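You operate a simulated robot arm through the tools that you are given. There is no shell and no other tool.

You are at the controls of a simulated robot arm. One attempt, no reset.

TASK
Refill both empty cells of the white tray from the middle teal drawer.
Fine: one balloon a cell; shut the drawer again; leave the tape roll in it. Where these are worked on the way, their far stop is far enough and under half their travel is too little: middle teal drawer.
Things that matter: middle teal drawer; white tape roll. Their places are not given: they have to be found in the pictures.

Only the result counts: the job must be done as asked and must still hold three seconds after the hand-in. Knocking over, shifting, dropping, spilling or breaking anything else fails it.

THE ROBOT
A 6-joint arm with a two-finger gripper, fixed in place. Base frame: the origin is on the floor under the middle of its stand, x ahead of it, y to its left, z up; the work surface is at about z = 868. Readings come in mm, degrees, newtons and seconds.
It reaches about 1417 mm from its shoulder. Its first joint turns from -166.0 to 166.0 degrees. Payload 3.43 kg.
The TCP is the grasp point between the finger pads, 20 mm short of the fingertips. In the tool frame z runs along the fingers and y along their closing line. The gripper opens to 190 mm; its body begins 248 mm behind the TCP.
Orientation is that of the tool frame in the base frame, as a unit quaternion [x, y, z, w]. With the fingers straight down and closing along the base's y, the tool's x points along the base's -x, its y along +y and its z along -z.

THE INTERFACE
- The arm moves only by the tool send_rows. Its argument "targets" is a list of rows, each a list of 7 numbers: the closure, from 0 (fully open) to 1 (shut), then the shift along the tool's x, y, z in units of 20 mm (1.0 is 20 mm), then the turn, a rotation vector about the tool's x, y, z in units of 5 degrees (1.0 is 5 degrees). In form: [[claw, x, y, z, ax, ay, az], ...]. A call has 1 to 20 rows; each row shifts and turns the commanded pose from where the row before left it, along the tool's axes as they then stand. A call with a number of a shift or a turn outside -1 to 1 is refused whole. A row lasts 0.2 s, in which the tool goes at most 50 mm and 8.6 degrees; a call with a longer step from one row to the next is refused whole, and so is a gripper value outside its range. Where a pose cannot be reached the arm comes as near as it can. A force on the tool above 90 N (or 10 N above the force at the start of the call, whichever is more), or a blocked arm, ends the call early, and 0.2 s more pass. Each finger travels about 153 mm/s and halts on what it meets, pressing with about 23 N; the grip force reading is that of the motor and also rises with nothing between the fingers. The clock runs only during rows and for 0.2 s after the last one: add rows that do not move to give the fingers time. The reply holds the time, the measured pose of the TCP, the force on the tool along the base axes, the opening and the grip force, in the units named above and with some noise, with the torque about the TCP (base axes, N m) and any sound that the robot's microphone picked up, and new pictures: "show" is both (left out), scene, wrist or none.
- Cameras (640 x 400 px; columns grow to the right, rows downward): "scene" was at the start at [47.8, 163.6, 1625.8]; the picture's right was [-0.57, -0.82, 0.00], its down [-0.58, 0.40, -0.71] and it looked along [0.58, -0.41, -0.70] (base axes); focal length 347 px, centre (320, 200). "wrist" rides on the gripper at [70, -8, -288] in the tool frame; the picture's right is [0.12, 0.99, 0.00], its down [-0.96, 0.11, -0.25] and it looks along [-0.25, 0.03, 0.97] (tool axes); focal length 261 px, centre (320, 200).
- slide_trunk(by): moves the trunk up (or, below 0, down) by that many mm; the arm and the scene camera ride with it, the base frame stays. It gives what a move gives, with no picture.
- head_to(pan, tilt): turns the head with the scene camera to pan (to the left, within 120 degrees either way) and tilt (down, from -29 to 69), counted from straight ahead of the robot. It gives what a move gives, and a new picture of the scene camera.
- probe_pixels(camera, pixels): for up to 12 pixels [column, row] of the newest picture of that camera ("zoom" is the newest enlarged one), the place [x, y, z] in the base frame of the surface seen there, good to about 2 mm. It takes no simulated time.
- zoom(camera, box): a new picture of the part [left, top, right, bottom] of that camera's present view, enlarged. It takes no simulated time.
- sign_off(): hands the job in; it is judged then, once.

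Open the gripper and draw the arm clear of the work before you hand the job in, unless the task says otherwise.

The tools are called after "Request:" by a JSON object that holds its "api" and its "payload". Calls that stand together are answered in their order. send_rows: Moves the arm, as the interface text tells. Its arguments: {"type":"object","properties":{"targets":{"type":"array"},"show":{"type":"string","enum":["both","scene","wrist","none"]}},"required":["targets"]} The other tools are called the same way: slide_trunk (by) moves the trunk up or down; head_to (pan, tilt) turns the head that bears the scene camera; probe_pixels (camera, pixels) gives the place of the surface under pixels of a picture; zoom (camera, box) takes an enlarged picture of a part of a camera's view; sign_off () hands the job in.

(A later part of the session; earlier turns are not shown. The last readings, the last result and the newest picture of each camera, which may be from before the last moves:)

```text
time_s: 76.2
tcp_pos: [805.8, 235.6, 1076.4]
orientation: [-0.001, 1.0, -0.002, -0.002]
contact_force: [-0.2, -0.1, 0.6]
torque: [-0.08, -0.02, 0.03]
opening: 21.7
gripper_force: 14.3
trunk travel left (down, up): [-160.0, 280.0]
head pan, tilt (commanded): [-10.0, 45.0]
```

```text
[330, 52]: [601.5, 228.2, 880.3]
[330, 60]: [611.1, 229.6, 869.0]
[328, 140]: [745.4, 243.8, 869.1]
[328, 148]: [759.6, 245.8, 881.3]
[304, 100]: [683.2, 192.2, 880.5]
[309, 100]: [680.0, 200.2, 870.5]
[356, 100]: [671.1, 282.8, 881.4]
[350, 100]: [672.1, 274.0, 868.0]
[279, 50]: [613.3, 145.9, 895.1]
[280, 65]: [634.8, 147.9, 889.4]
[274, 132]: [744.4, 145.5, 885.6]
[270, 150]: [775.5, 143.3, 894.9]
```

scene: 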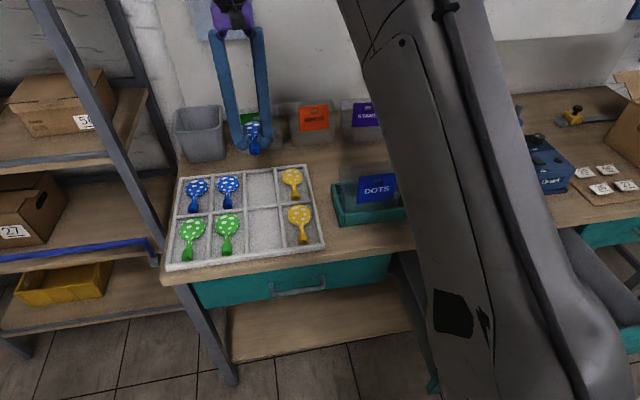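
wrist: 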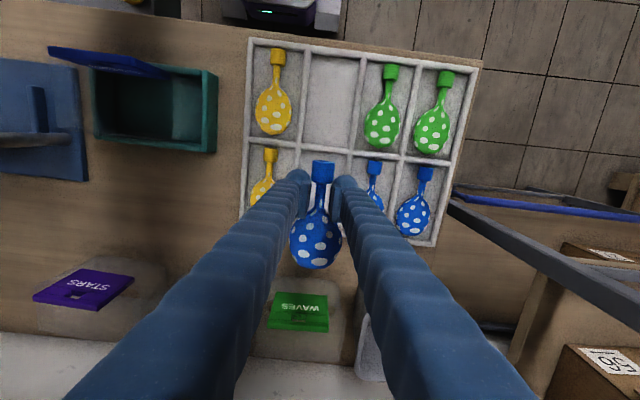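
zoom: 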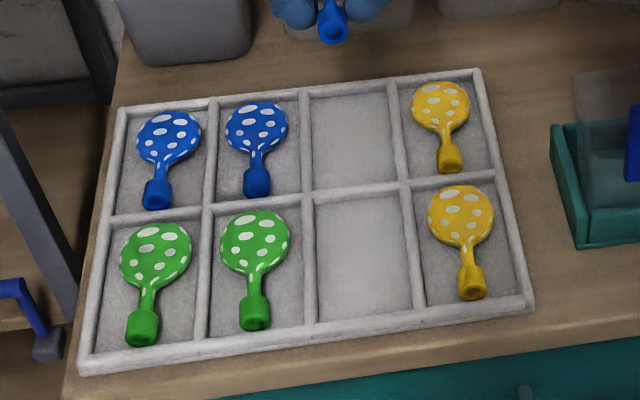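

The far cell spans x≈762–913, y≈194–280, centre (837.5, 237), floor 868. I correct x by +5 mm and descend to TCP z≈905, keeping a margin for a check.

Request:
{"api": "send_rows", "payload": {"targets": [[1.0, -0.24, 0.03, 0, 0, 0, 0], [1.0, 0, 0, 1, 0, 0, 0], [1.0, 0, 0, 1, 0, 0, 0], [1.0, 0, 0, 1, 0, 0, 0], [1.0, 0, 0, 1, 0, 0, 0], [1.0, 0, 0, 1, 0, 0, 0], [1.0, 0, 0, 1, 0, 0, 0], [1.0, 0, 0, 1, 0, 0, 0], [1.0, 0, 0, 1, 0, 0, 0], [1.0, 0, 0, 0.55, 0, 0, 0], [1.0, 0, 0, 0, 0, 0, 0]]}}

Request:
{"api": "zoom", "payload": {"camera": "scene", "box": [150, 140, 350, 280]}}

Request:
{"api": "zoom", "payload": {"camera": "wrist", "box": [220, 100, 420, 290]}}

```text
time_s: 78.6
tcp_pos: [812.8, 235.3, 906.0]
orientation: [-0.002, 1.0, 0.0, -0.004]
contact_force: [0.0, 0.5, 0.5]
torque: [0.0, -0.02, 0.0]
opening: 21.7
gripper_force: 14.2
trunk travel left (down, up): [-160.0, 280.0]
head pan, tilt (commanded): [-10.0, 45.0]
```

scene: 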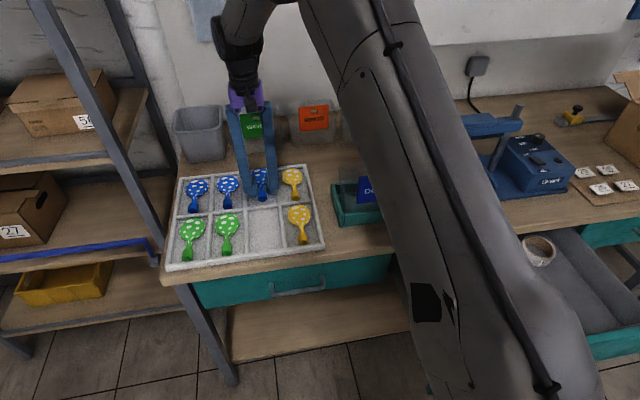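
wrist: 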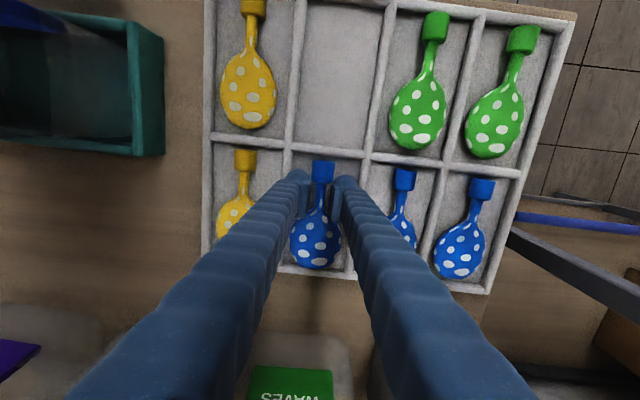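

```text
2.86 times, centred on (250, 210) of scene
```

zoom: 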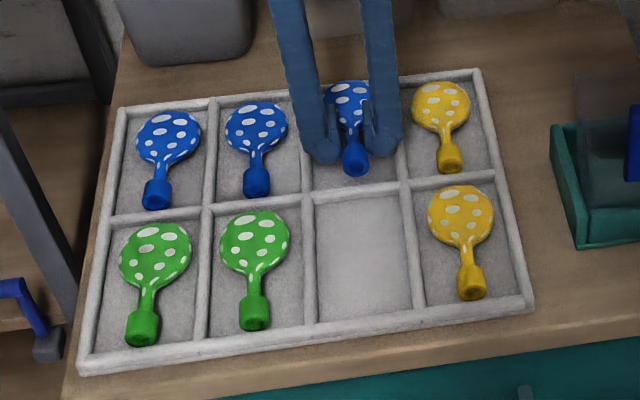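

```text
2.11 times, centred on (320, 195) of wrist
```

zoom: 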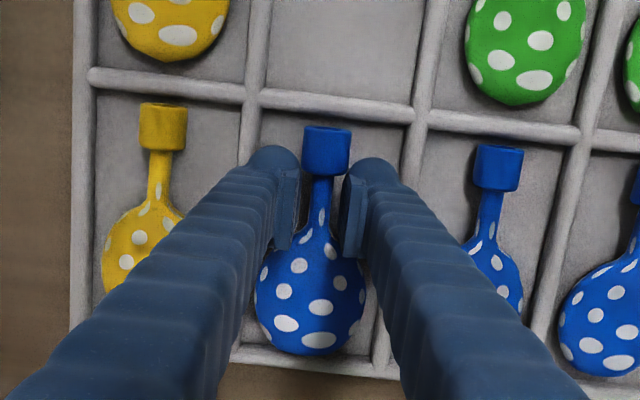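

The balloon is over the cell, but the fingers' outer faces (about ±41 mm) nearly fill the 86 mm cell width. I centre to y≈237, lower only 9 mm more so the tips barely enter, and check force.

Request:
{"api": "send_rows", "payload": {"targets": [[1.0, 0.1, 0.085, 0, 0, 0, 0], [1.0, 0, 0, 0.2, 0, 0, 0], [1.0, 0, 0, 0.25, 0, 0, 0], [1.0, 0, 0, 0, 0, 0, 0]]}}

Request:
{"api": "zoom", "payload": {"camera": "scene", "box": [210, 150, 310, 230]}}

Request:
{"api": "zoom", "payload": {"camera": "wrist", "box": [270, 140, 380, 280]}}

```text
time_s: 79.6
tcp_pos: [810.0, 237.1, 896.4]
orientation: [-0.002, 1.0, -0.001, -0.003]
contact_force: [-0.6, 0.3, -0.7]
torque: [0.0, -0.02, -0.01]
opening: 21.6
gripper_force: 13.8
trunk travel left (down, up): [-160.0, 280.0]
head pan, tilt (commanded): [-10.0, 45.0]
```

scene: 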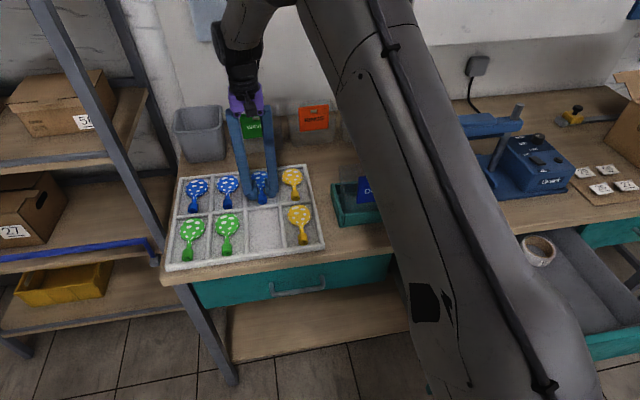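
wrist: 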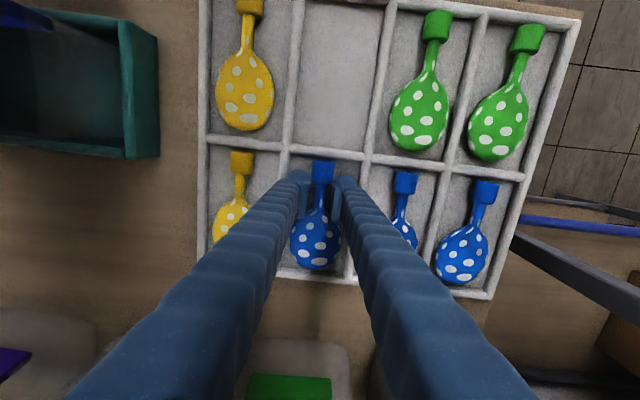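

```text
5.00 times, centred on (260, 190) of scene
```

zoom: 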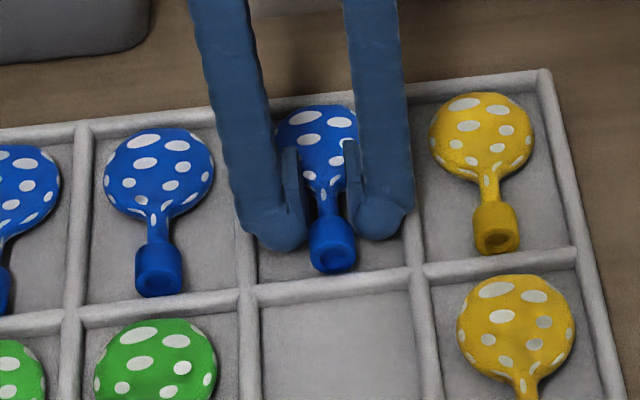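

```text
2.86 times, centred on (325, 210) of wrist
```

zoom: 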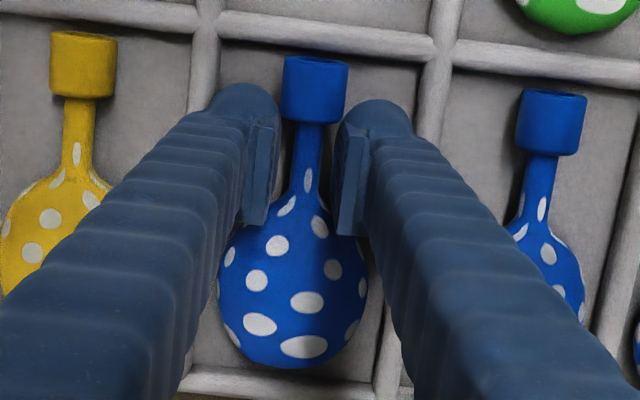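

The balloon hangs just above the cell floor with no contact force; there's only a few millimetres at each side. I open just a little, to about 25 mm, so that it drops free without spreading onto the walls.

Request:
{"api": "send_rows", "payload": {"targets": [[0.88, 0, 0, 0, 0, 0, 0], [0.87, 0, 0, 0, 0, 0, 0], [0.867, 0, 0, 0, 0, 0, 0]]}}

Request:
{"api": "zoom", "payload": {"camera": "scene", "box": [210, 150, 310, 230]}}

Request:
{"api": "zoom", "payload": {"camera": "wrist", "box": [270, 140, 380, 280]}}

```text
time_s: 80.4
tcp_pos: [810.3, 236.6, 894.7]
orientation: [-0.002, 1.0, 0.0, -0.003]
contact_force: [0.7, 0.0, 0.2]
torque: [0.0, -0.01, -0.02]
opening: 24.6
gripper_force: 0.1
trunk travel left (down, up): [-160.0, 280.0]
head pan, tilt (commanded): [-10.0, 45.0]
```

scene: 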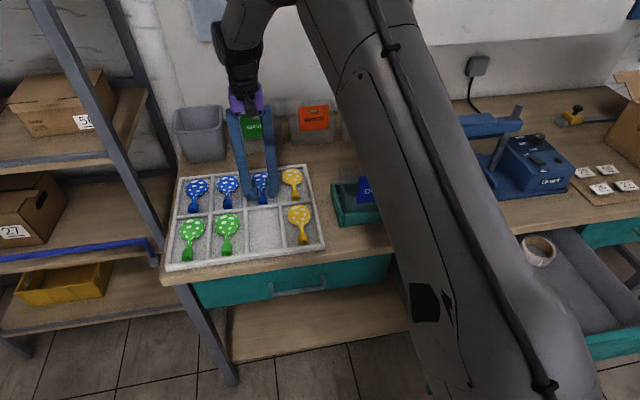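
wrist: 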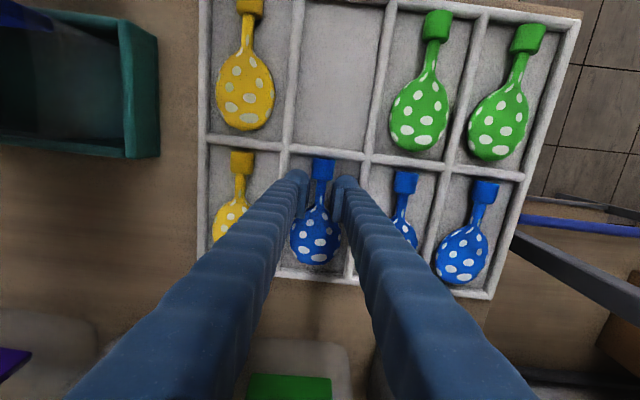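

```text
5.00 times, centred on (260, 190) of scene
```

zoom: 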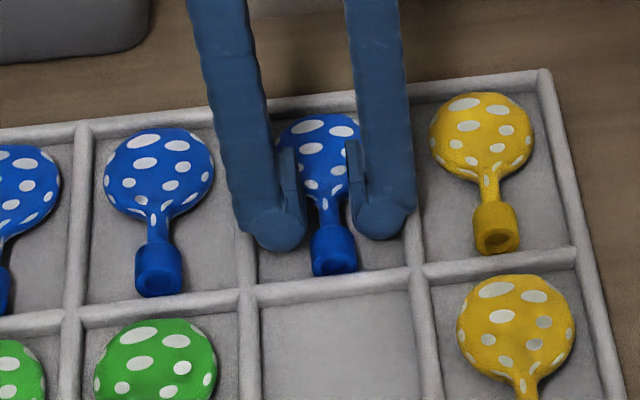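

```text
2.86 times, centred on (325, 210) of wrist
```

zoom: 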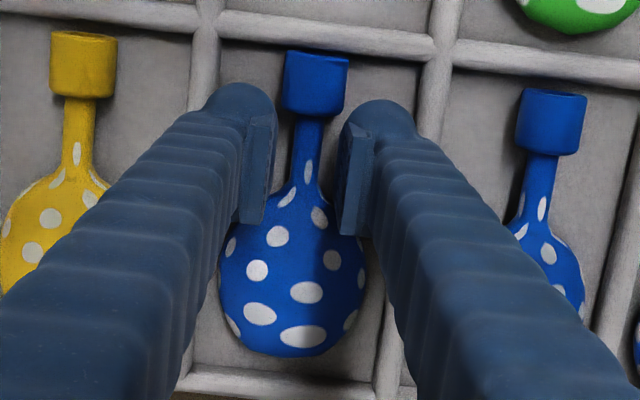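

Grip force is 0 and the balloon has settled on the cell floor. I lift straight up slowly, then open wider once clear of the walls.

Request:
{"api": "send_rows", "payload": {"targets": [[0.867, 0, 0, -0.3, 0, 0, 0], [0.867, 0, 0, -0.4, 0, 0, 0], [0.86, 0, 0, -0.5, 0, 0, 0], [0.8, 0, 0, -1, 0, 0, 0], [0.7, 0, 0, -1, 0, 0, 0], [0.7, 0, 0, -1, 0, 0, 0], [0.7, 0, 0, -1, 0, 0, 0]]}}

Request:
{"api": "zoom", "payload": {"camera": "scene", "box": [150, 140, 350, 280]}}

Request:
{"api": "zoom", "payload": {"camera": "wrist", "box": [220, 100, 420, 290]}}

```text
time_s: 82.0
tcp_pos: [812.0, 236.9, 1002.0]
orientation: [-0.002, 1.0, 0.0, -0.001]
contact_force: [0.4, 0.0, -0.3]
torque: [0.0, -0.03, -0.01]
opening: 57.0
gripper_force: 0.1
trunk travel left (down, up): [-160.0, 280.0]
head pan, tilt (commanded): [-10.0, 45.0]
```

scene: 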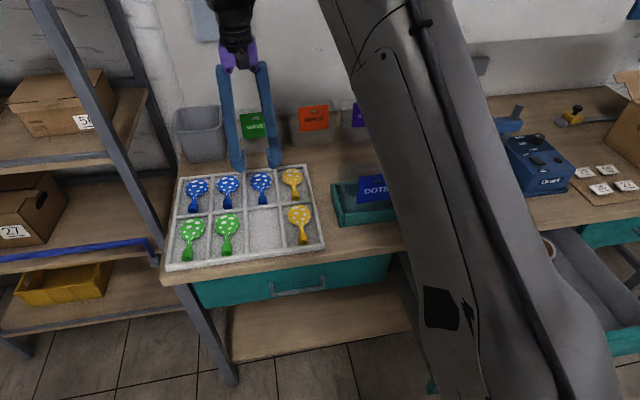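
wrist: 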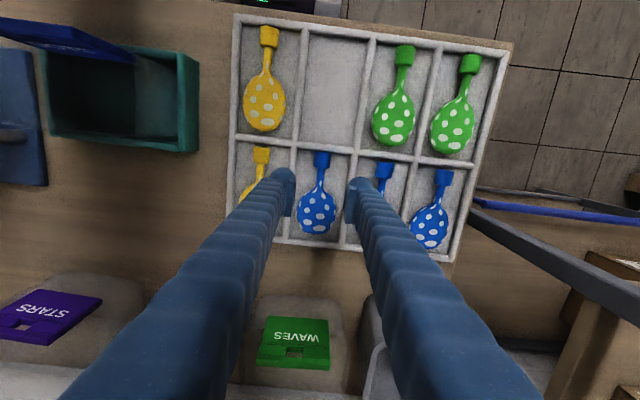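

```text
2.86 times, centred on (250, 210) of scene
```

zoom: 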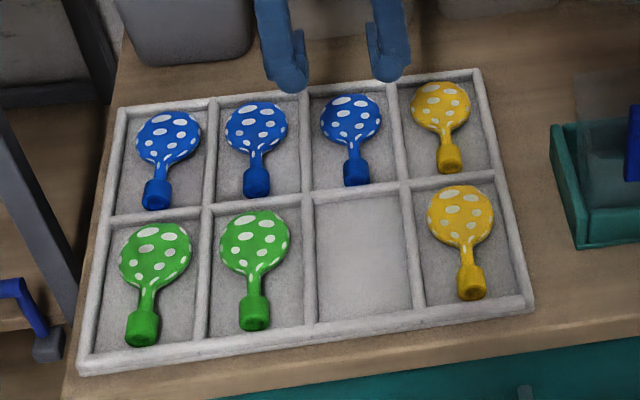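

```text
2.11 times, centred on (320, 195) of wrist
```

zoom: 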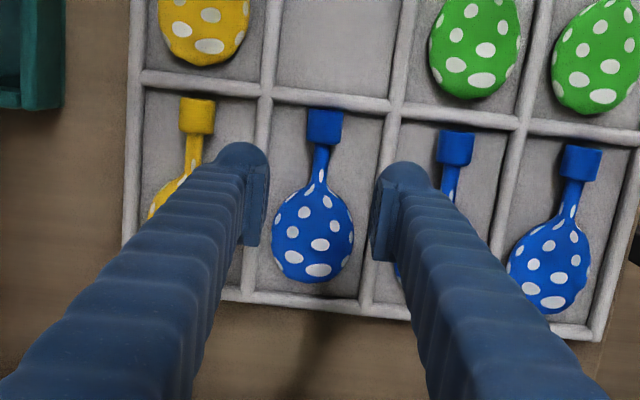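

The blue balloon sits correctly in the far cell, and the tray hasn't moved. Now I rise back to z≈1080 and retrace the arc toward the drawer for the yellow balloon.

Request:
{"api": "send_rows", "payload": {"targets": [[0.7, 0, 0, -1, 0, 0, 0], [0.7, 0, 0, -1, 0, 0, 0], [0.7, 0, 0, -1, 0, 0, 0], [0.7, 0, 0, -1, 0, 0, 0], [0.7, 0.885, -0.97, 0, 0, 0, 0], [0.7, 0.885, -0.97, 0, 0, 0, 0], [0.7, 0.885, -0.97, 0, 0, 0, 0], [0.7, 0.885, -0.97, 0, 0, 0, 0], [0.7, 0.885, -0.97, 0, 0, 0, 0], [0.7, 0.885, -0.97, 0, 0, 0, 0], [0.7, 0.885, -0.97, 0, 0, 0, 0], [0.7, 0.885, -0.97, 0, 0, 0, 0], [0.7, 0.885, -0.97, 0, 0, 0, 0], [0.7, 0.885, -0.97, 0, 0, 0, 0]], "show": "none"}}

Request:
{"api": "send_rows", "payload": {"targets": [[0.7, 0.35, -1, 0, 0, 0, 0], [0.7, 0.35, -1, 0, 0, 0, 0], [0.7, 0.35, -1, 0, 0, 0, 0], [0.7, 0.35, -1, 0, 0, 0, 0], [0.7, 0.35, -1, 0, 0, 0, 0], [0.7, 0.35, -1, 0, 0, 0, 0], [0.7, 0.35, -1, 0, 0, 0, 0], [0.7, 0.35, -1, 0, 0, 0, 0], [0.7, 0.35, -1, 0, 0, 0, 0], [0.7, 0.35, -1, 0, 0, 0, 0], [0.7, 0.75, -1, 0, 0, 0, 0], [0.7, 0.75, -1, 0, 0, 0, 0], [0.7, 0.75, -1, 0, 0, 0, 0], [0.7, 0.75, -1, 0, 0, 0, 0], [0.7, 0.75, -1, 0, 0, 0, 0]]}}

```text
time_s: 85.0
tcp_pos: [633.7, 42.0, 1082.4]
orientation: [-0.002, 1.0, 0.0, -0.002]
contact_force: [-0.9, -0.2, 0.7]
torque: [0.02, -0.02, -0.01]
opening: 57.0
gripper_force: 0.0
trunk travel left (down, up): [-160.0, 280.0]
head pan, tilt (commanded): [-10.0, 45.0]
```

```text
time_s: 88.2
tcp_pos: [491.5, -258.6, 1084.1]
orientation: [-0.002, 1.0, 0.0, -0.002]
contact_force: [0.3, 0.8, -0.2]
torque: [-0.04, 0.0, 0.01]
opening: 57.0
gripper_force: 0.1
trunk travel left (down, up): [-160.0, 280.0]
head pan, tilt (commanded): [-10.0, 45.0]
```

scene: 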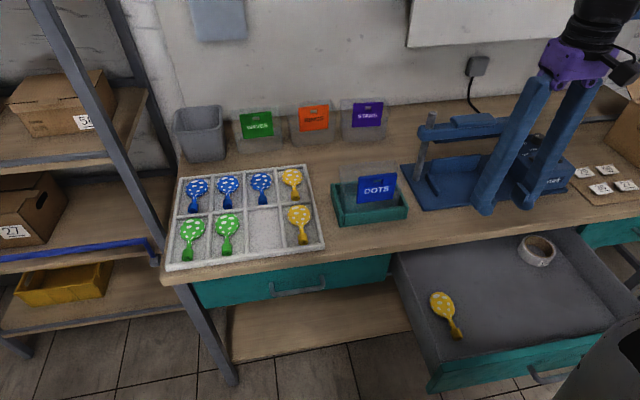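
wrist: 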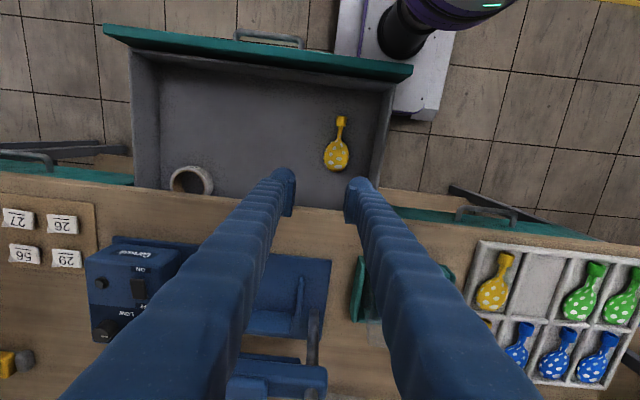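

I have a clear view of the yellow balloon in the drawer. I'll measure it from both cameras, then lower the trunk.

Request:
{"api": "probe_pixels", "payload": {"camera": "wrist", "pixels": [[341, 117], [341, 122], [340, 130], [339, 136], [338, 142], [336, 155], [335, 168], [325, 157], [347, 155]]}}

Request:
{"api": "zoom", "payload": {"camera": "scene", "box": [400, 260, 500, 360]}}

Request:
{"api": "slide_trunk", "payload": {"by": -140}}

```text
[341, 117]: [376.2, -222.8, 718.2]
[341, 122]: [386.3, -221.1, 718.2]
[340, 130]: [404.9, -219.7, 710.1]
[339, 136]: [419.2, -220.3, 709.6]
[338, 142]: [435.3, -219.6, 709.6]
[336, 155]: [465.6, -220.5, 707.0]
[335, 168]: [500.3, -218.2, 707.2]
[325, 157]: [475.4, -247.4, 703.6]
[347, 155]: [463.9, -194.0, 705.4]
```

```text
4.00 times, centred on (450, 310) of scene
```

zoom: 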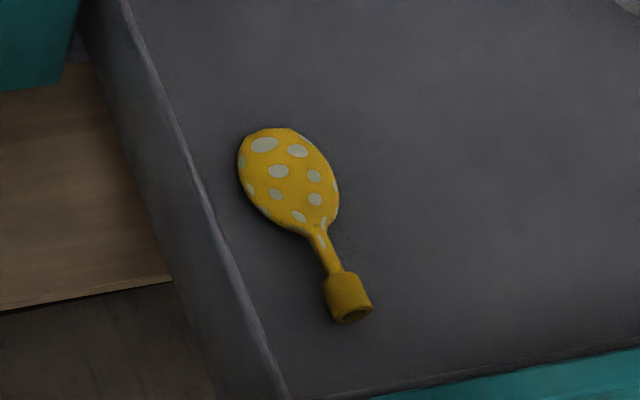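

```text
time_s: 89.8
tcp_pos: [490.4, -259.4, 943.8]
orientation: [-0.003, 1.0, -0.001, -0.002]
contact_force: [0.3, -0.9, 0.4]
torque: [-0.02, -0.03, -0.01]
opening: 57.2
gripper_force: 0.0
trunk travel left (down, up): [-20.0, 420.0]
head pan, tilt (commanded): [-10.0, 45.0]
```

Yellow neck is centred near (411,-220.5), and the trunk is now at its lower range. I move the hand over it, descending to z≈885, and watch for reach limits.

Request:
{"api": "send_rows", "payload": {"targets": [[0.7, 0.79, 0.39, 0.6, 0, 0, 0], [0.7, 0.79, 0.39, 0.6, 0, 0, 0], [0.7, 0.79, 0.39, 0.6, 0, 0, 0], [0.7, 0.79, 0.39, 0.6, 0, 0, 0], [0.7, 0.79, 0.39, 0.6, 0, 0, 0], [0.7, 0, 0, 0, 0, 0, 0]]}}

```text
time_s: 91.2
tcp_pos: [410.0, -222.0, 883.2]
orientation: [-0.001, 1.0, -0.001, -0.002]
contact_force: [-0.2, -0.8, 0.0]
torque: [-0.03, -0.01, -0.02]
opening: 57.2
gripper_force: 0.0
trunk travel left (down, up): [-20.0, 420.0]
head pan, tilt (commanded): [-10.0, 45.0]
```

scene: 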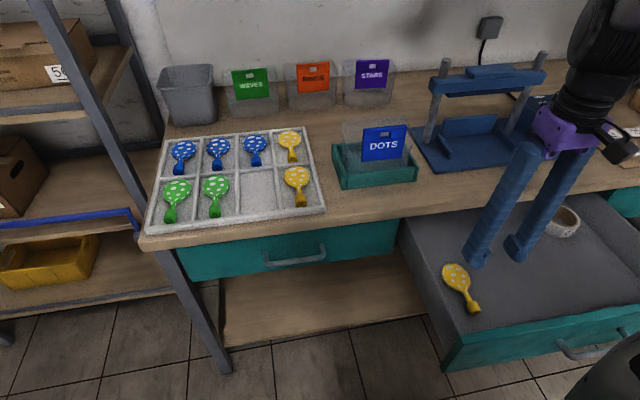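
wrist: 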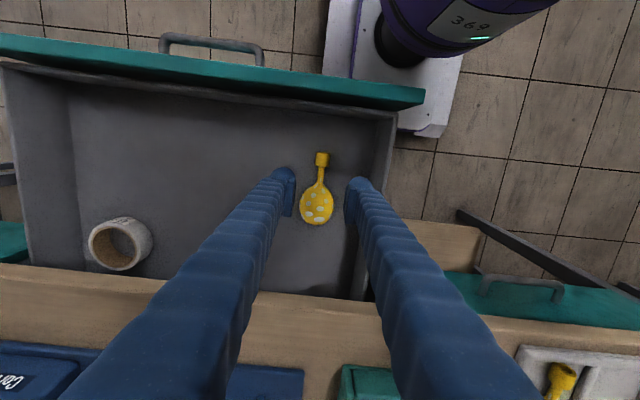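

No limits flagged, and the yellow balloon lies between the fingers. I descend to TCP z≈735.

Request:
{"api": "send_rows", "payload": {"targets": [[0.7, -0.05, 0.07, 1, 0, 0, 0], [0.7, 0, 0, 1, 0, 0, 0], [0.7, 0, 0, 1, 0, 0, 0], [0.7, 0, 0, 1, 0, 0, 0], [0.7, 0, 0, 1, 0, 0, 0], [0.7, 0, 0, 1, 0, 0, 0], [0.7, 0, 0, 1, 0, 0, 0], [0.7, 0, 0, 0.4, 0, 0, 0], [0.7, 0, 0, 0, 0, 0, 0]]}}

Request:
{"api": "zoom", "payload": {"camera": "wrist", "box": [240, 120, 400, 280]}}

```text
time_s: 93.2
tcp_pos: [411.2, -218.4, 736.3]
orientation: [-0.002, 1.0, 0.0, -0.002]
contact_force: [0.0, -0.5, 0.4]
torque: [0.03, 0.03, 0.0]
opening: 57.0
gripper_force: 0.0
trunk travel left (down, up): [-20.0, 420.0]
head pan, tilt (commanded): [-10.0, 45.0]
```

scene: 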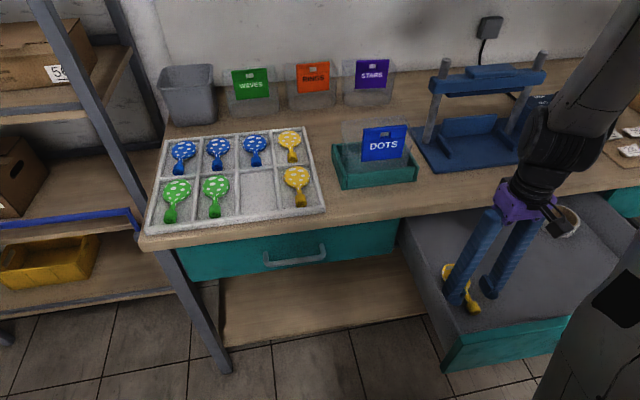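
wrist: 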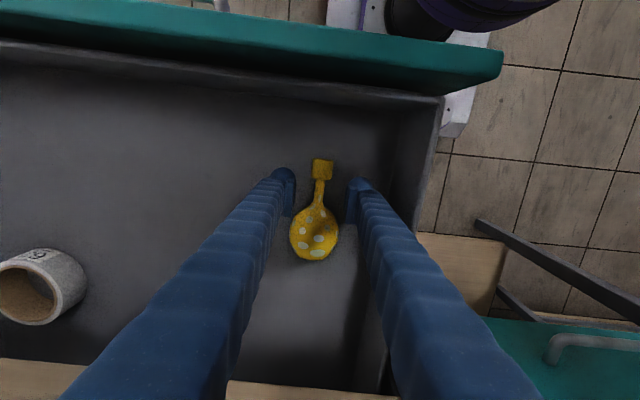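

```text
2.50 times, centred on (320, 200) of wrist
```

zoom: 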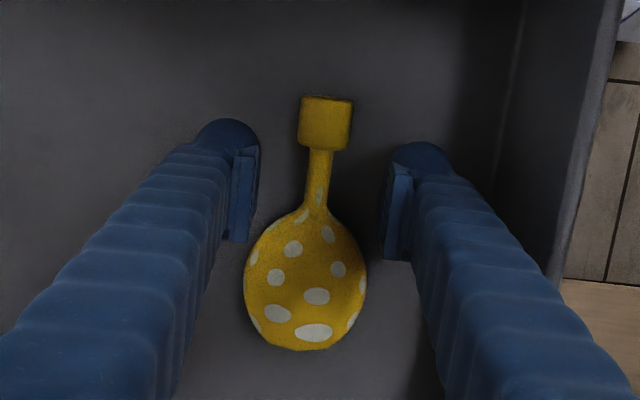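

Pads bracket the yellow neck. I lower the last 22 mm, nudge y by −1 mm and close on the neck.

Request:
{"api": "send_rows", "payload": {"targets": [[0.7, 0, -0.05, 0.55, 0, 0, 0], [0.7, 0, 0, 0.55, 0, 0, 0], [0.8, 0, 0, 0, 0, 0, 0], [0.9, 0, 0, 0, 0, 0, 0], [1.0, 0, 0, 0, 0, 0, 0], [1.0, 0, 0, 0, 0, 0, 0], [1.0, 0, 0, 0, 0, 0, 0]]}}

Request:
{"api": "zoom", "payload": {"camera": "wrist", "box": [240, 120, 400, 280]}}

```text
time_s: 94.8
tcp_pos: [411.3, -219.3, 715.1]
orientation: [-0.001, 1.0, -0.001, -0.001]
contact_force: [0.6, 0.0, -0.4]
torque: [-0.03, -0.04, -0.03]
opening: 21.6
gripper_force: 14.2
trunk travel left (down, up): [-20.0, 420.0]
head pan, tilt (commanded): [-10.0, 45.0]
```

scene: 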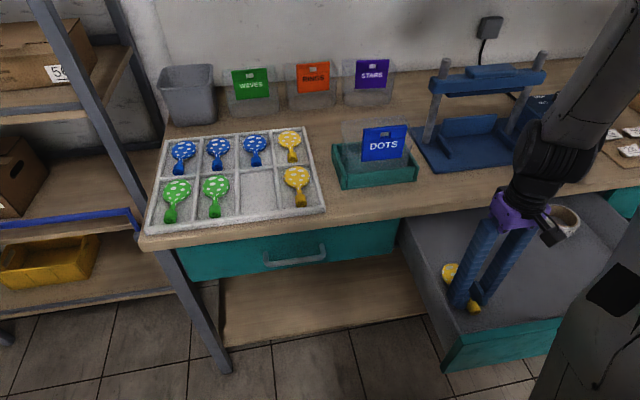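
wrist: 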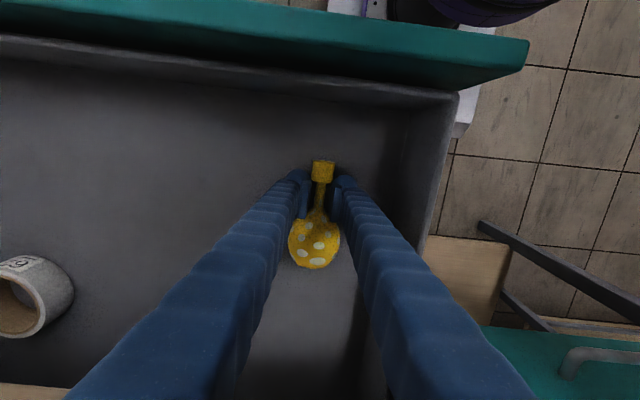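

```text
2.50 times, centred on (320, 200) of wrist
```

zoom: 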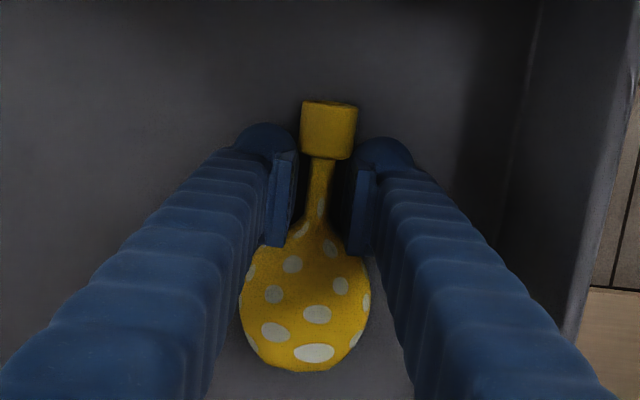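

Same secure grip as before (21.6 mm, 14 N). I lift slowly and check the hold.

Request:
{"api": "send_rows", "payload": {"targets": [[1.0, 0, 0, -0.2, 0, 0, 0], [1.0, 0, 0, -0.3, 0, 0, 0], [1.0, 0, 0, -0.5, 0, 0, 0], [1.0, 0, 0, -1, 0, 0, 0], [1.0, 0, 0, -1, 0, 0, 0], [1.0, 0, 0, -1, 0, 0, 0], [1.0, 0, 0, -1, 0, 0, 0], [1.0, 0, 0, -1, 0, 0, 0], [1.0, 0, 0, -1, 0, 0, 0], [1.0, 0, 0, -1, 0, 0, 0]]}}

Request:
{"api": "probe_pixels", "payload": {"camera": "wrist", "pixels": [[322, 165], [322, 175], [320, 205], [316, 230], [315, 250], [315, 266], [298, 245], [336, 245]]}}

```text
time_s: 97.0
tcp_pos: [412.0, -220.8, 875.0]
orientation: [-0.001, 1.0, 0.0, -0.002]
contact_force: [-0.3, -0.2, -0.1]
torque: [0.04, 0.03, 0.01]
opening: 21.2
gripper_force: 13.6
trunk travel left (down, up): [-20.0, 420.0]
head pan, tilt (commanded): [-10.0, 45.0]
```

scene: 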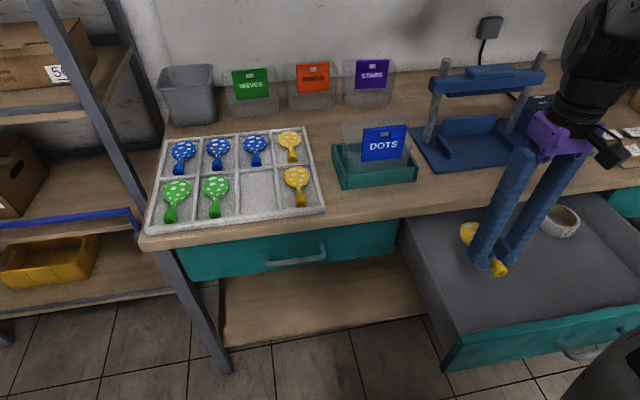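
wrist: 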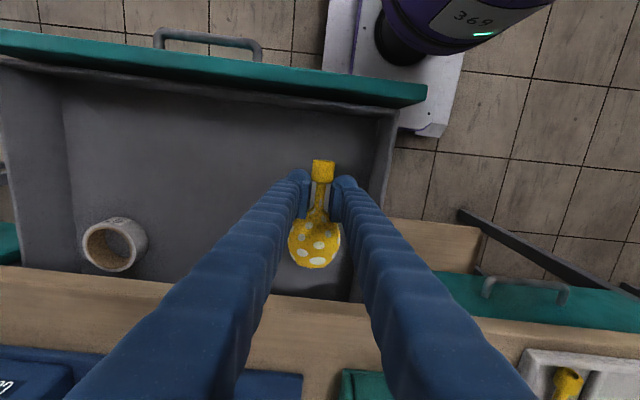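

```text
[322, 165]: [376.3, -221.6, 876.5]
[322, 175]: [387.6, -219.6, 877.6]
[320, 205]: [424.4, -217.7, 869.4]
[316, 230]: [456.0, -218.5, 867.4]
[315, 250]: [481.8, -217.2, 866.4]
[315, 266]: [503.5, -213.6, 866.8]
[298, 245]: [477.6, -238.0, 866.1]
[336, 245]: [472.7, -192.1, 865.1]
```

The yellow balloon is held firmly and level. I raise the trunk by 140 mm, then lift to about z=1080 before crossing.

Request:
{"api": "slide_trunk", "payload": {"by": 140}}

Request:
{"api": "send_rows", "payload": {"targets": [[1.0, 0, 0, -0.8, 0, 0, 0], [1.0, 0, 0, -0.8, 0, 0, 0], [1.0, 0, 0, -0.8, 0, 0, 0], [1.0, 0, 0, -0.8, 0, 0, 0], [1.0, -1, 0.6, 0, 0, 0, 0], [1.0, -1, 0.6, 0, 0, 0, 0], [1.0, -1, 0.6, 0, 0, 0, 0], [1.0, -1, 0.6, 0, 0, 0, 0], [1.0, -1, 0.6, 0, 0, 0, 0], [1.0, -1, 0.6, 0, 0, 0, 0], [1.0, -0.6, 1, 0, 0, 0, 0], [1.0, -0.6, 1, 0, 0, 0, 0], [1.0, -0.6, 1, 0, 0, 0, 0], [1.0, -0.6, 1, 0, 0, 0, 0], [1.0, -0.6, 1, 0, 0, 0, 0], [1.0, 0, 0, 0, 0, 0, 0]]}}

```text
time_s: 98.7
tcp_pos: [411.8, -218.8, 1013.3]
orientation: [-0.002, 1.0, 0.0, -0.002]
contact_force: [0.0, -0.5, 0.4]
torque: [0.0, 0.0, -0.03]
opening: 21.1
gripper_force: 13.9
trunk travel left (down, up): [-160.0, 280.0]
head pan, tilt (commanded): [-10.0, 45.0]
```

```text
time_s: 102.1
tcp_pos: [592.0, -44.7, 1078.0]
orientation: [-0.002, 1.0, -0.001, -0.002]
contact_force: [0.2, -0.4, 0.1]
torque: [-0.04, -0.03, -0.01]
opening: 20.4
gripper_force: 14.1
trunk travel left (down, up): [-160.0, 280.0]
head pan, tilt (commanded): [-10.0, 45.0]
```

scene: 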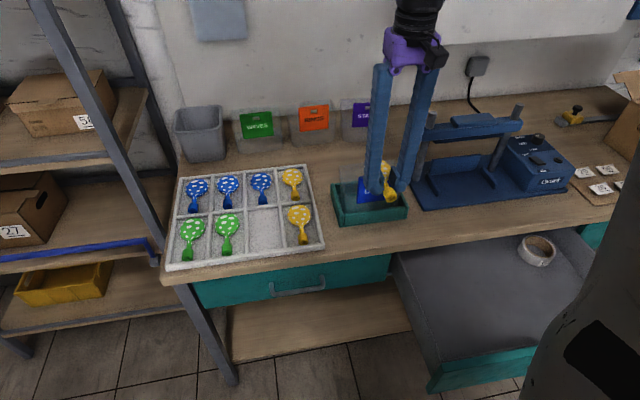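
wrist: 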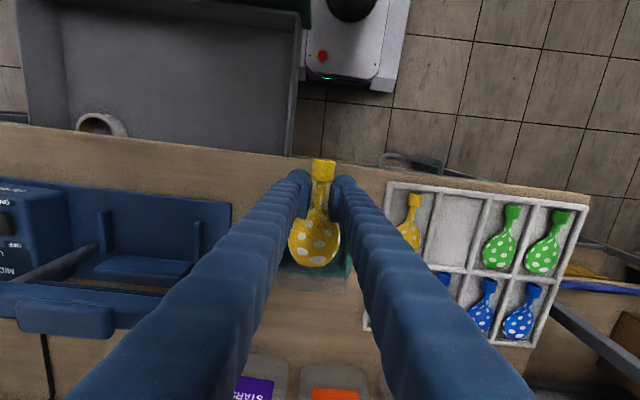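

The opening has crept from 21.6 to 20.4 mm, so the balloon may be creeping slightly in the pads. I'll check its position relative to the fingers.

Request:
{"api": "zoom", "payload": {"camera": "wrist", "box": [240, 120, 400, 280]}}

Request:
{"api": "probe_pixels", "payload": {"camera": "wrist", "pixels": [[322, 162], [322, 175], [320, 205], [316, 230], [315, 250], [315, 264], [298, 245], [334, 245]]}}

```text
2.50 times, centred on (320, 200) of wrist
```

zoom: 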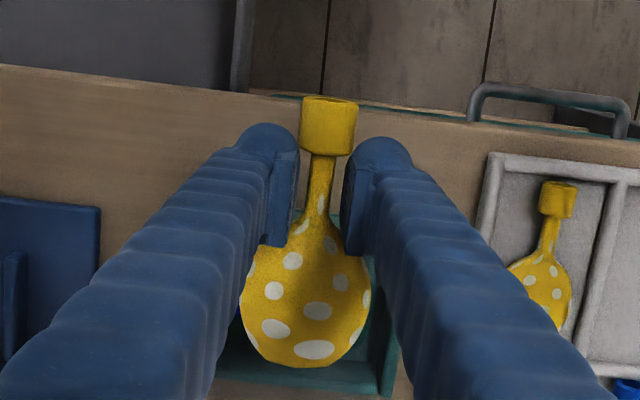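

```text
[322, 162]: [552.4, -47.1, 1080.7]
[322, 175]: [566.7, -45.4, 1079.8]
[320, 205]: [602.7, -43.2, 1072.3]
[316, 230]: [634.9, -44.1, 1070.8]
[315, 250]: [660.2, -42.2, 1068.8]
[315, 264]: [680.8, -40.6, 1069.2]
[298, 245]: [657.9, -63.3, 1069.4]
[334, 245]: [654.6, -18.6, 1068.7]
```

The balloon remains secure, offset about +24.5 mm in x from the TCP. I carry on to above the near empty cell at TCP (654.5, 237).

Request:
{"api": "send_rows", "payload": {"targets": [[1.0, -0.208, 0.939, 0, 0, 0, 0], [1.0, -0.208, 0.939, 0, 0, 0, 0], [1.0, -0.208, 0.939, 0, 0, 0, 0], [1.0, -0.208, 0.939, 0, 0, 0, 0], [1.0, -0.208, 0.939, 0, 0, 0, 0], [1.0, -0.208, 0.939, 0, 0, 0, 0], [1.0, -0.208, 0.939, 0, 0, 0, 0], [1.0, -0.208, 0.939, 0, 0, 0, 0], [1.0, -0.208, 0.939, 0, 0, 0, 0], [1.0, -0.208, 0.939, 0, 0, 0, 0], [1.0, -0.208, 0.939, 0, 0, 0, 0], [1.0, -0.208, 0.939, 0, 0, 0, 0], [1.0, -0.208, 0.939, 0, 0, 0, 0], [1.0, -0.208, 0.939, 0, 0, 0, 0], [1.0, -0.208, 0.939, 0, 0, 0, 0], [1.0, 0, 0, 0.5, 0, 0, 0], [1.0, 0, 0, 1, 0, 0, 0], [1.0, 0, 0, 1, 0, 0, 0], [1.0, 0, 0, 1, 0, 0, 0], [1.0, 0, 0, 1, 0, 0, 0]]}}

Request:
{"api": "zoom", "payload": {"camera": "wrist", "box": [240, 120, 400, 280]}}

Request:
{"api": "probe_pixels", "payload": {"camera": "wrist", "pixels": [[322, 162], [322, 175], [320, 205], [316, 230], [315, 250], [315, 264], [298, 245], [334, 245]]}}

```text
time_s: 106.3
tcp_pos: [656.5, 236.1, 985.8]
orientation: [-0.002, 1.0, 0.0, -0.001]
contact_force: [-0.1, 0.2, 0.2]
torque: [0.02, -0.01, 0.01]
opening: 17.9
gripper_force: 14.1
trunk travel left (down, up): [-160.0, 280.0]
head pan, tilt (commanded): [-10.0, 45.0]
```

scene: 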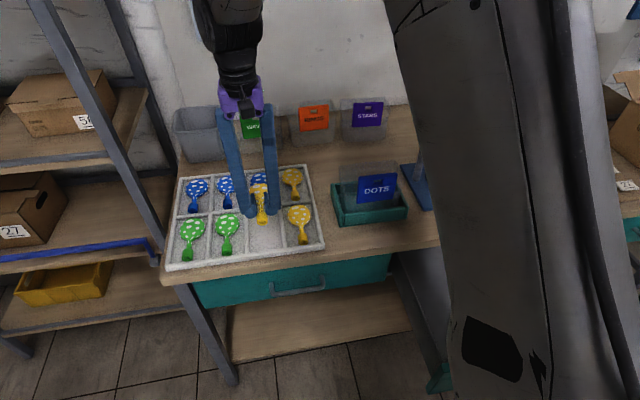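
wrist: 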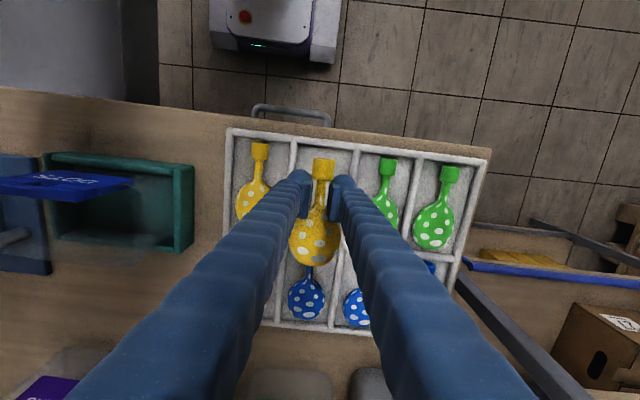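

```text
2.50 times, centred on (320, 200) of wrist
```

zoom: 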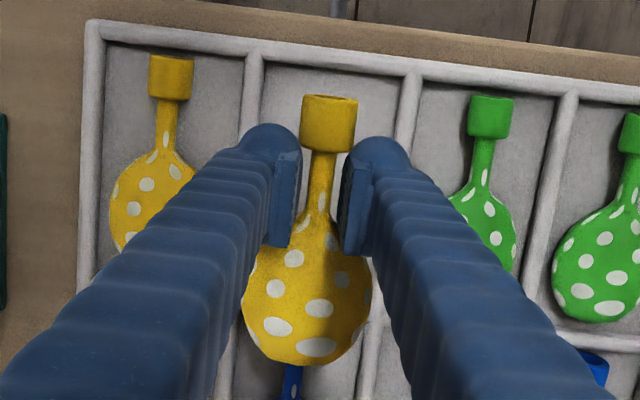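

```text
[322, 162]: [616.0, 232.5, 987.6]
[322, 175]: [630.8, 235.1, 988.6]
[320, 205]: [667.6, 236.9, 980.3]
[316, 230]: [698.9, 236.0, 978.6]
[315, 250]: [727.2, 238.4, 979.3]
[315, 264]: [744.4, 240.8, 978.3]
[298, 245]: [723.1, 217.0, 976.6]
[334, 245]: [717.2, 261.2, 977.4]
```

The grip has crept to 17.9 mm as the pads settle toward the neck; the balloon's centre is now about (680, 237), right over the near cell. I descend promptly to TCP z≈898 with the fingers centred at y=237.

Request:
{"api": "send_rows", "payload": {"targets": [[1.0, 0.03, 0.045, 1, 0, 0, 0], [1.0, 0, 0, 1, 0, 0, 0], [1.0, 0, 0, 1, 0, 0, 0], [1.0, 0, 0, 0.8, 0, 0, 0], [1.0, 0, 0, 0.4, 0, 0, 0], [1.0, 0, 0, 0.18, 0, 0, 0]]}}

Request:
{"api": "zoom", "payload": {"camera": "wrist", "box": [240, 120, 400, 280]}}

Request:
{"api": "zoom", "payload": {"camera": "scene", "box": [210, 170, 330, 270]}}

```text
time_s: 107.7
tcp_pos: [654.5, 235.6, 896.9]
orientation: [-0.002, 1.0, -0.001, -0.003]
contact_force: [0.3, -0.3, -0.1]
torque: [0.01, 0.03, 0.02]
opening: 17.5
gripper_force: 14.6
trunk travel left (down, up): [-160.0, 280.0]
head pan, tilt (commanded): [-10.0, 45.0]
```

scene: 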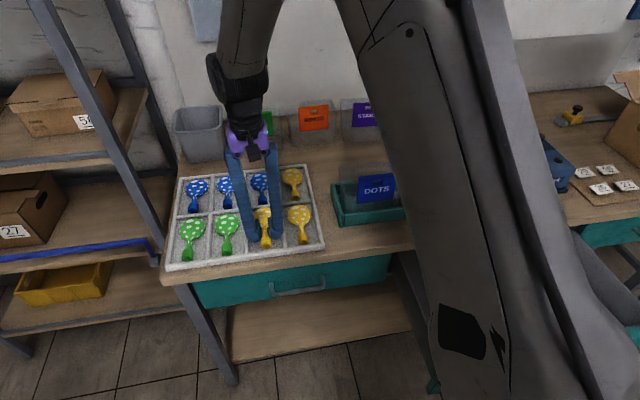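
wrist: 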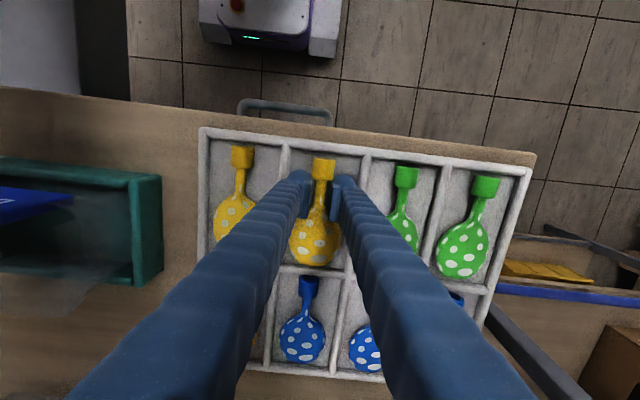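

```text
2.50 times, centred on (320, 200) of wrist
```

zoom: 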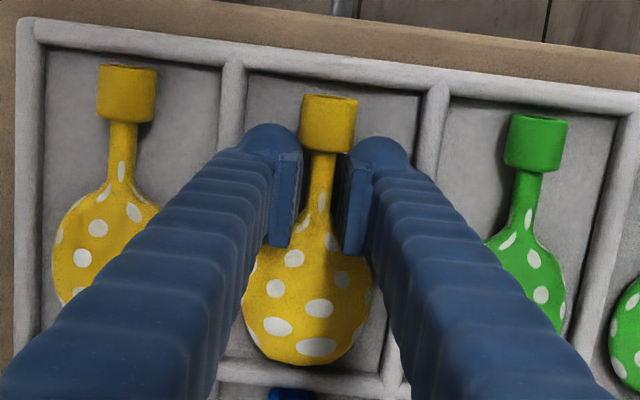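

```text
4.00 times, centred on (270, 220) of scene
```

zoom: 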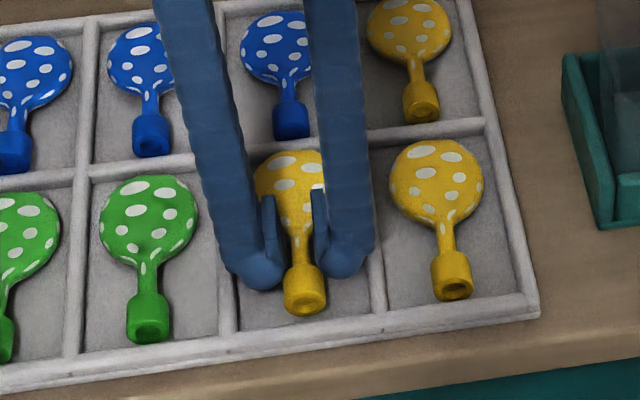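

The balloon is in the near cell's opening with no contact force. I'll probe its ends against the cell's front and middle walls before releasing.

Request:
{"api": "probe_pixels", "payload": {"camera": "wrist", "pixels": [[324, 159], [324, 163], [314, 264], [314, 262], [322, 148], [322, 143], [312, 270], [312, 273], [300, 250], [338, 235], [288, 175], [356, 180]]}}

```text
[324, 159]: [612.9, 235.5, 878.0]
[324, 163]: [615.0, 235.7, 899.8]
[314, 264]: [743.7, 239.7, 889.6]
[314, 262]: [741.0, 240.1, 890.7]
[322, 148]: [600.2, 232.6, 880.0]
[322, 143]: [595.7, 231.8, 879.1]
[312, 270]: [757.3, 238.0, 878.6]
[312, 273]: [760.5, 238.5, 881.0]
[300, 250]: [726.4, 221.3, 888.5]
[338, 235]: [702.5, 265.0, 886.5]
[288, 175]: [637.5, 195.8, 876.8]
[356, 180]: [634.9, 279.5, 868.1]
```

Balloon ends at x≈613 and 745 sit centrally within the cell (606–752). I nudge y by +1 mm and open slightly to about 23 mm to let it drop the last few millimetres.

Request:
{"api": "send_rows", "payload": {"targets": [[1.0, 0, 0.06, 0, 0, 0, 0], [0.89, 0, 0, 0, 0, 0, 0], [0.88, 0, 0, 0, 0, 0, 0], [0.878, 0, 0, 0, 0, 0, 0]]}}

Request:
{"api": "zoom", "payload": {"camera": "wrist", "box": [240, 120, 400, 280]}}

Request:
{"api": "zoom", "payload": {"camera": "scene", "box": [210, 170, 330, 270]}}

```text
time_s: 108.7
tcp_pos: [654.2, 237.7, 897.6]
orientation: [-0.001, 1.0, 0.0, -0.002]
contact_force: [0.8, 0.7, 0.1]
torque: [0.03, -0.02, 0.01]
opening: 22.9
gripper_force: 0.1
trunk travel left (down, up): [-160.0, 280.0]
head pan, tilt (commanded): [-10.0, 45.0]
```

scene: 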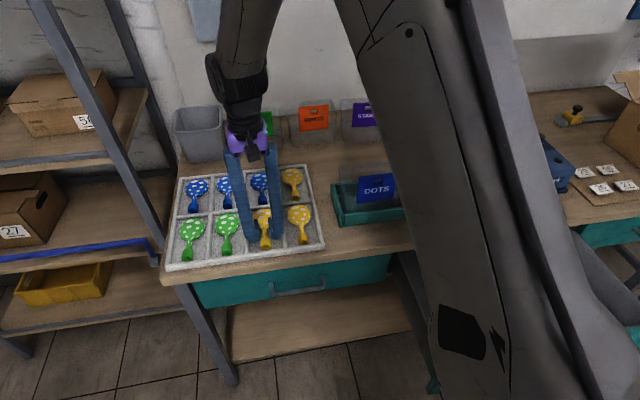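
wrist: 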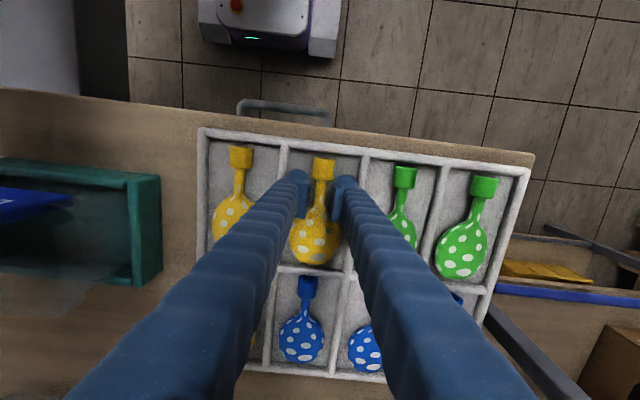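

```text
2.50 times, centred on (320, 200) of wrist
```

zoom: 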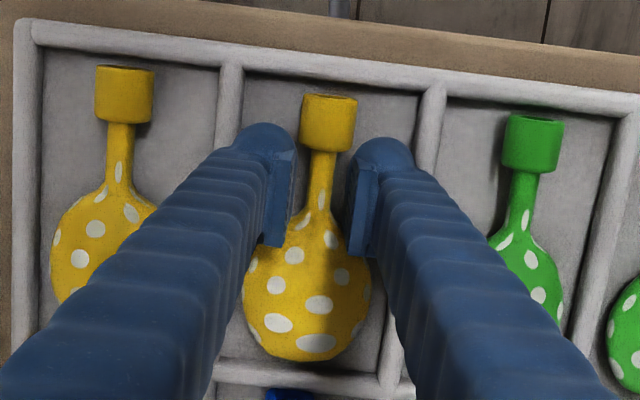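

```text
4.00 times, centred on (270, 220) of scene
```

zoom: 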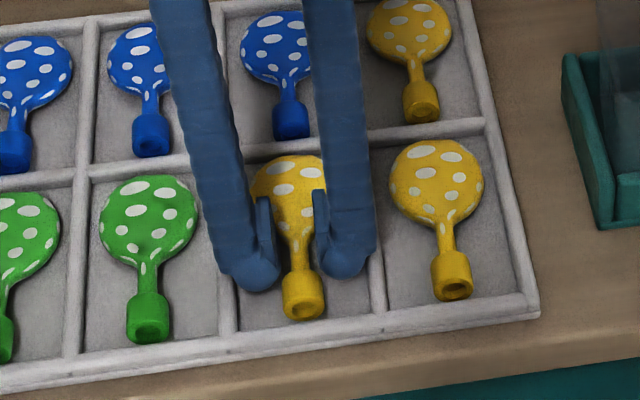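

Grip force is zero. I'll verify that the balloon has come down onto the cell floor before lifting.

Request:
{"api": "probe_pixels", "payload": {"camera": "wrist", "pixels": [[324, 162], [324, 168], [321, 195], [318, 225], [316, 245], [315, 260]]}}

```text
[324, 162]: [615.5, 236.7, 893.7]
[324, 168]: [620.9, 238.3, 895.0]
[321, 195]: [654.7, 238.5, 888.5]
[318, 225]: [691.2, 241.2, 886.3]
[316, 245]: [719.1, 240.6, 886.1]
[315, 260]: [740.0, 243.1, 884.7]
```

Heights (nozzle 895, head 885) match the other tray balloons, so it is resting on the floor. I lift straight up and then open once clear.

Request:
{"api": "send_rows", "payload": {"targets": [[0.875, 0, 0, -0.3, 0, 0, 0], [0.875, 0, 0, -0.4, 0, 0, 0], [0.86, 0, 0, -0.5, 0, 0, 0], [0.85, 0, 0, -1, 0, 0, 0], [0.85, 0, 0, -1, 0, 0, 0], [0.85, 0, 0, -1, 0, 0, 0], [0.85, 0, 0, -1, 0, 0, 0], [0.85, 0, 0, -1, 0, 0, 0], [0.85, 0, 0, -1, 0, 0, 0], [0.85, 0, 0, -1, 0, 0, 0], [0.85, 0, 0, -1, 0, 0, 0]]}}

Request:
{"api": "zoom", "payload": {"camera": "scene", "box": [150, 140, 350, 280]}}

```text
time_s: 111.1
tcp_pos: [652.9, 237.5, 1083.4]
orientation: [-0.002, 1.0, 0.001, 0.0]
contact_force: [-0.3, -0.2, -0.1]
torque: [-0.01, -0.01, 0.01]
opening: 28.6
gripper_force: 0.1
trunk travel left (down, up): [-160.0, 280.0]
head pan, tilt (commanded): [-10.0, 45.0]
```

scene: 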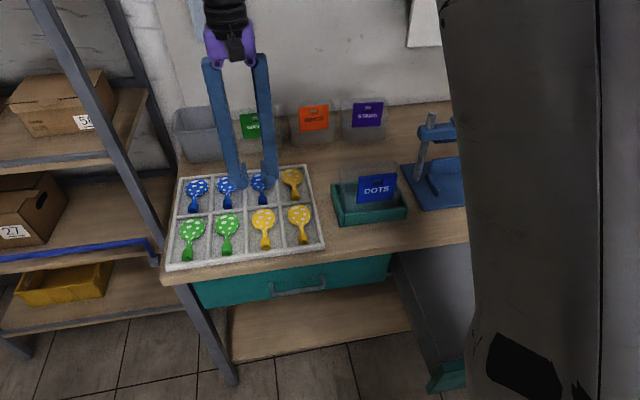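
wrist: 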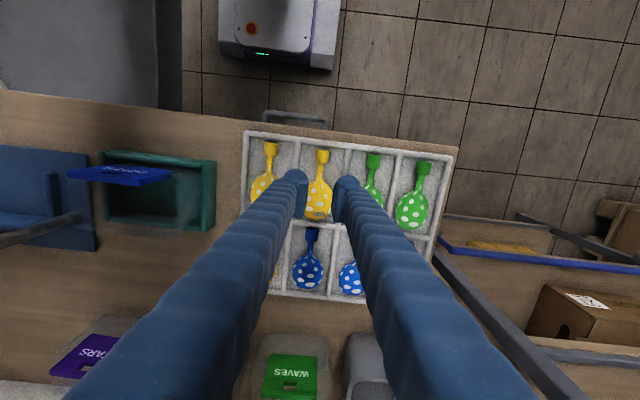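

```text
2.86 times, centred on (250, 210) of scene
```

zoom: 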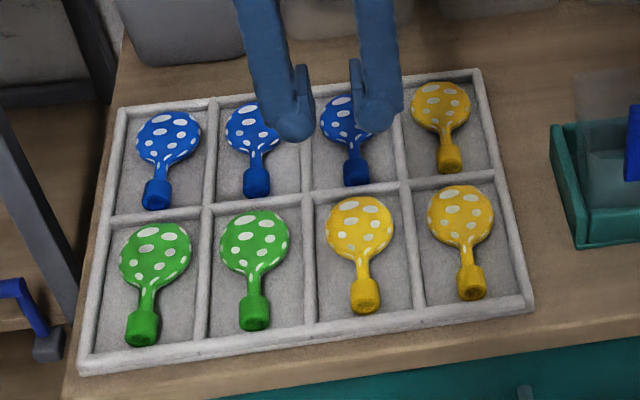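

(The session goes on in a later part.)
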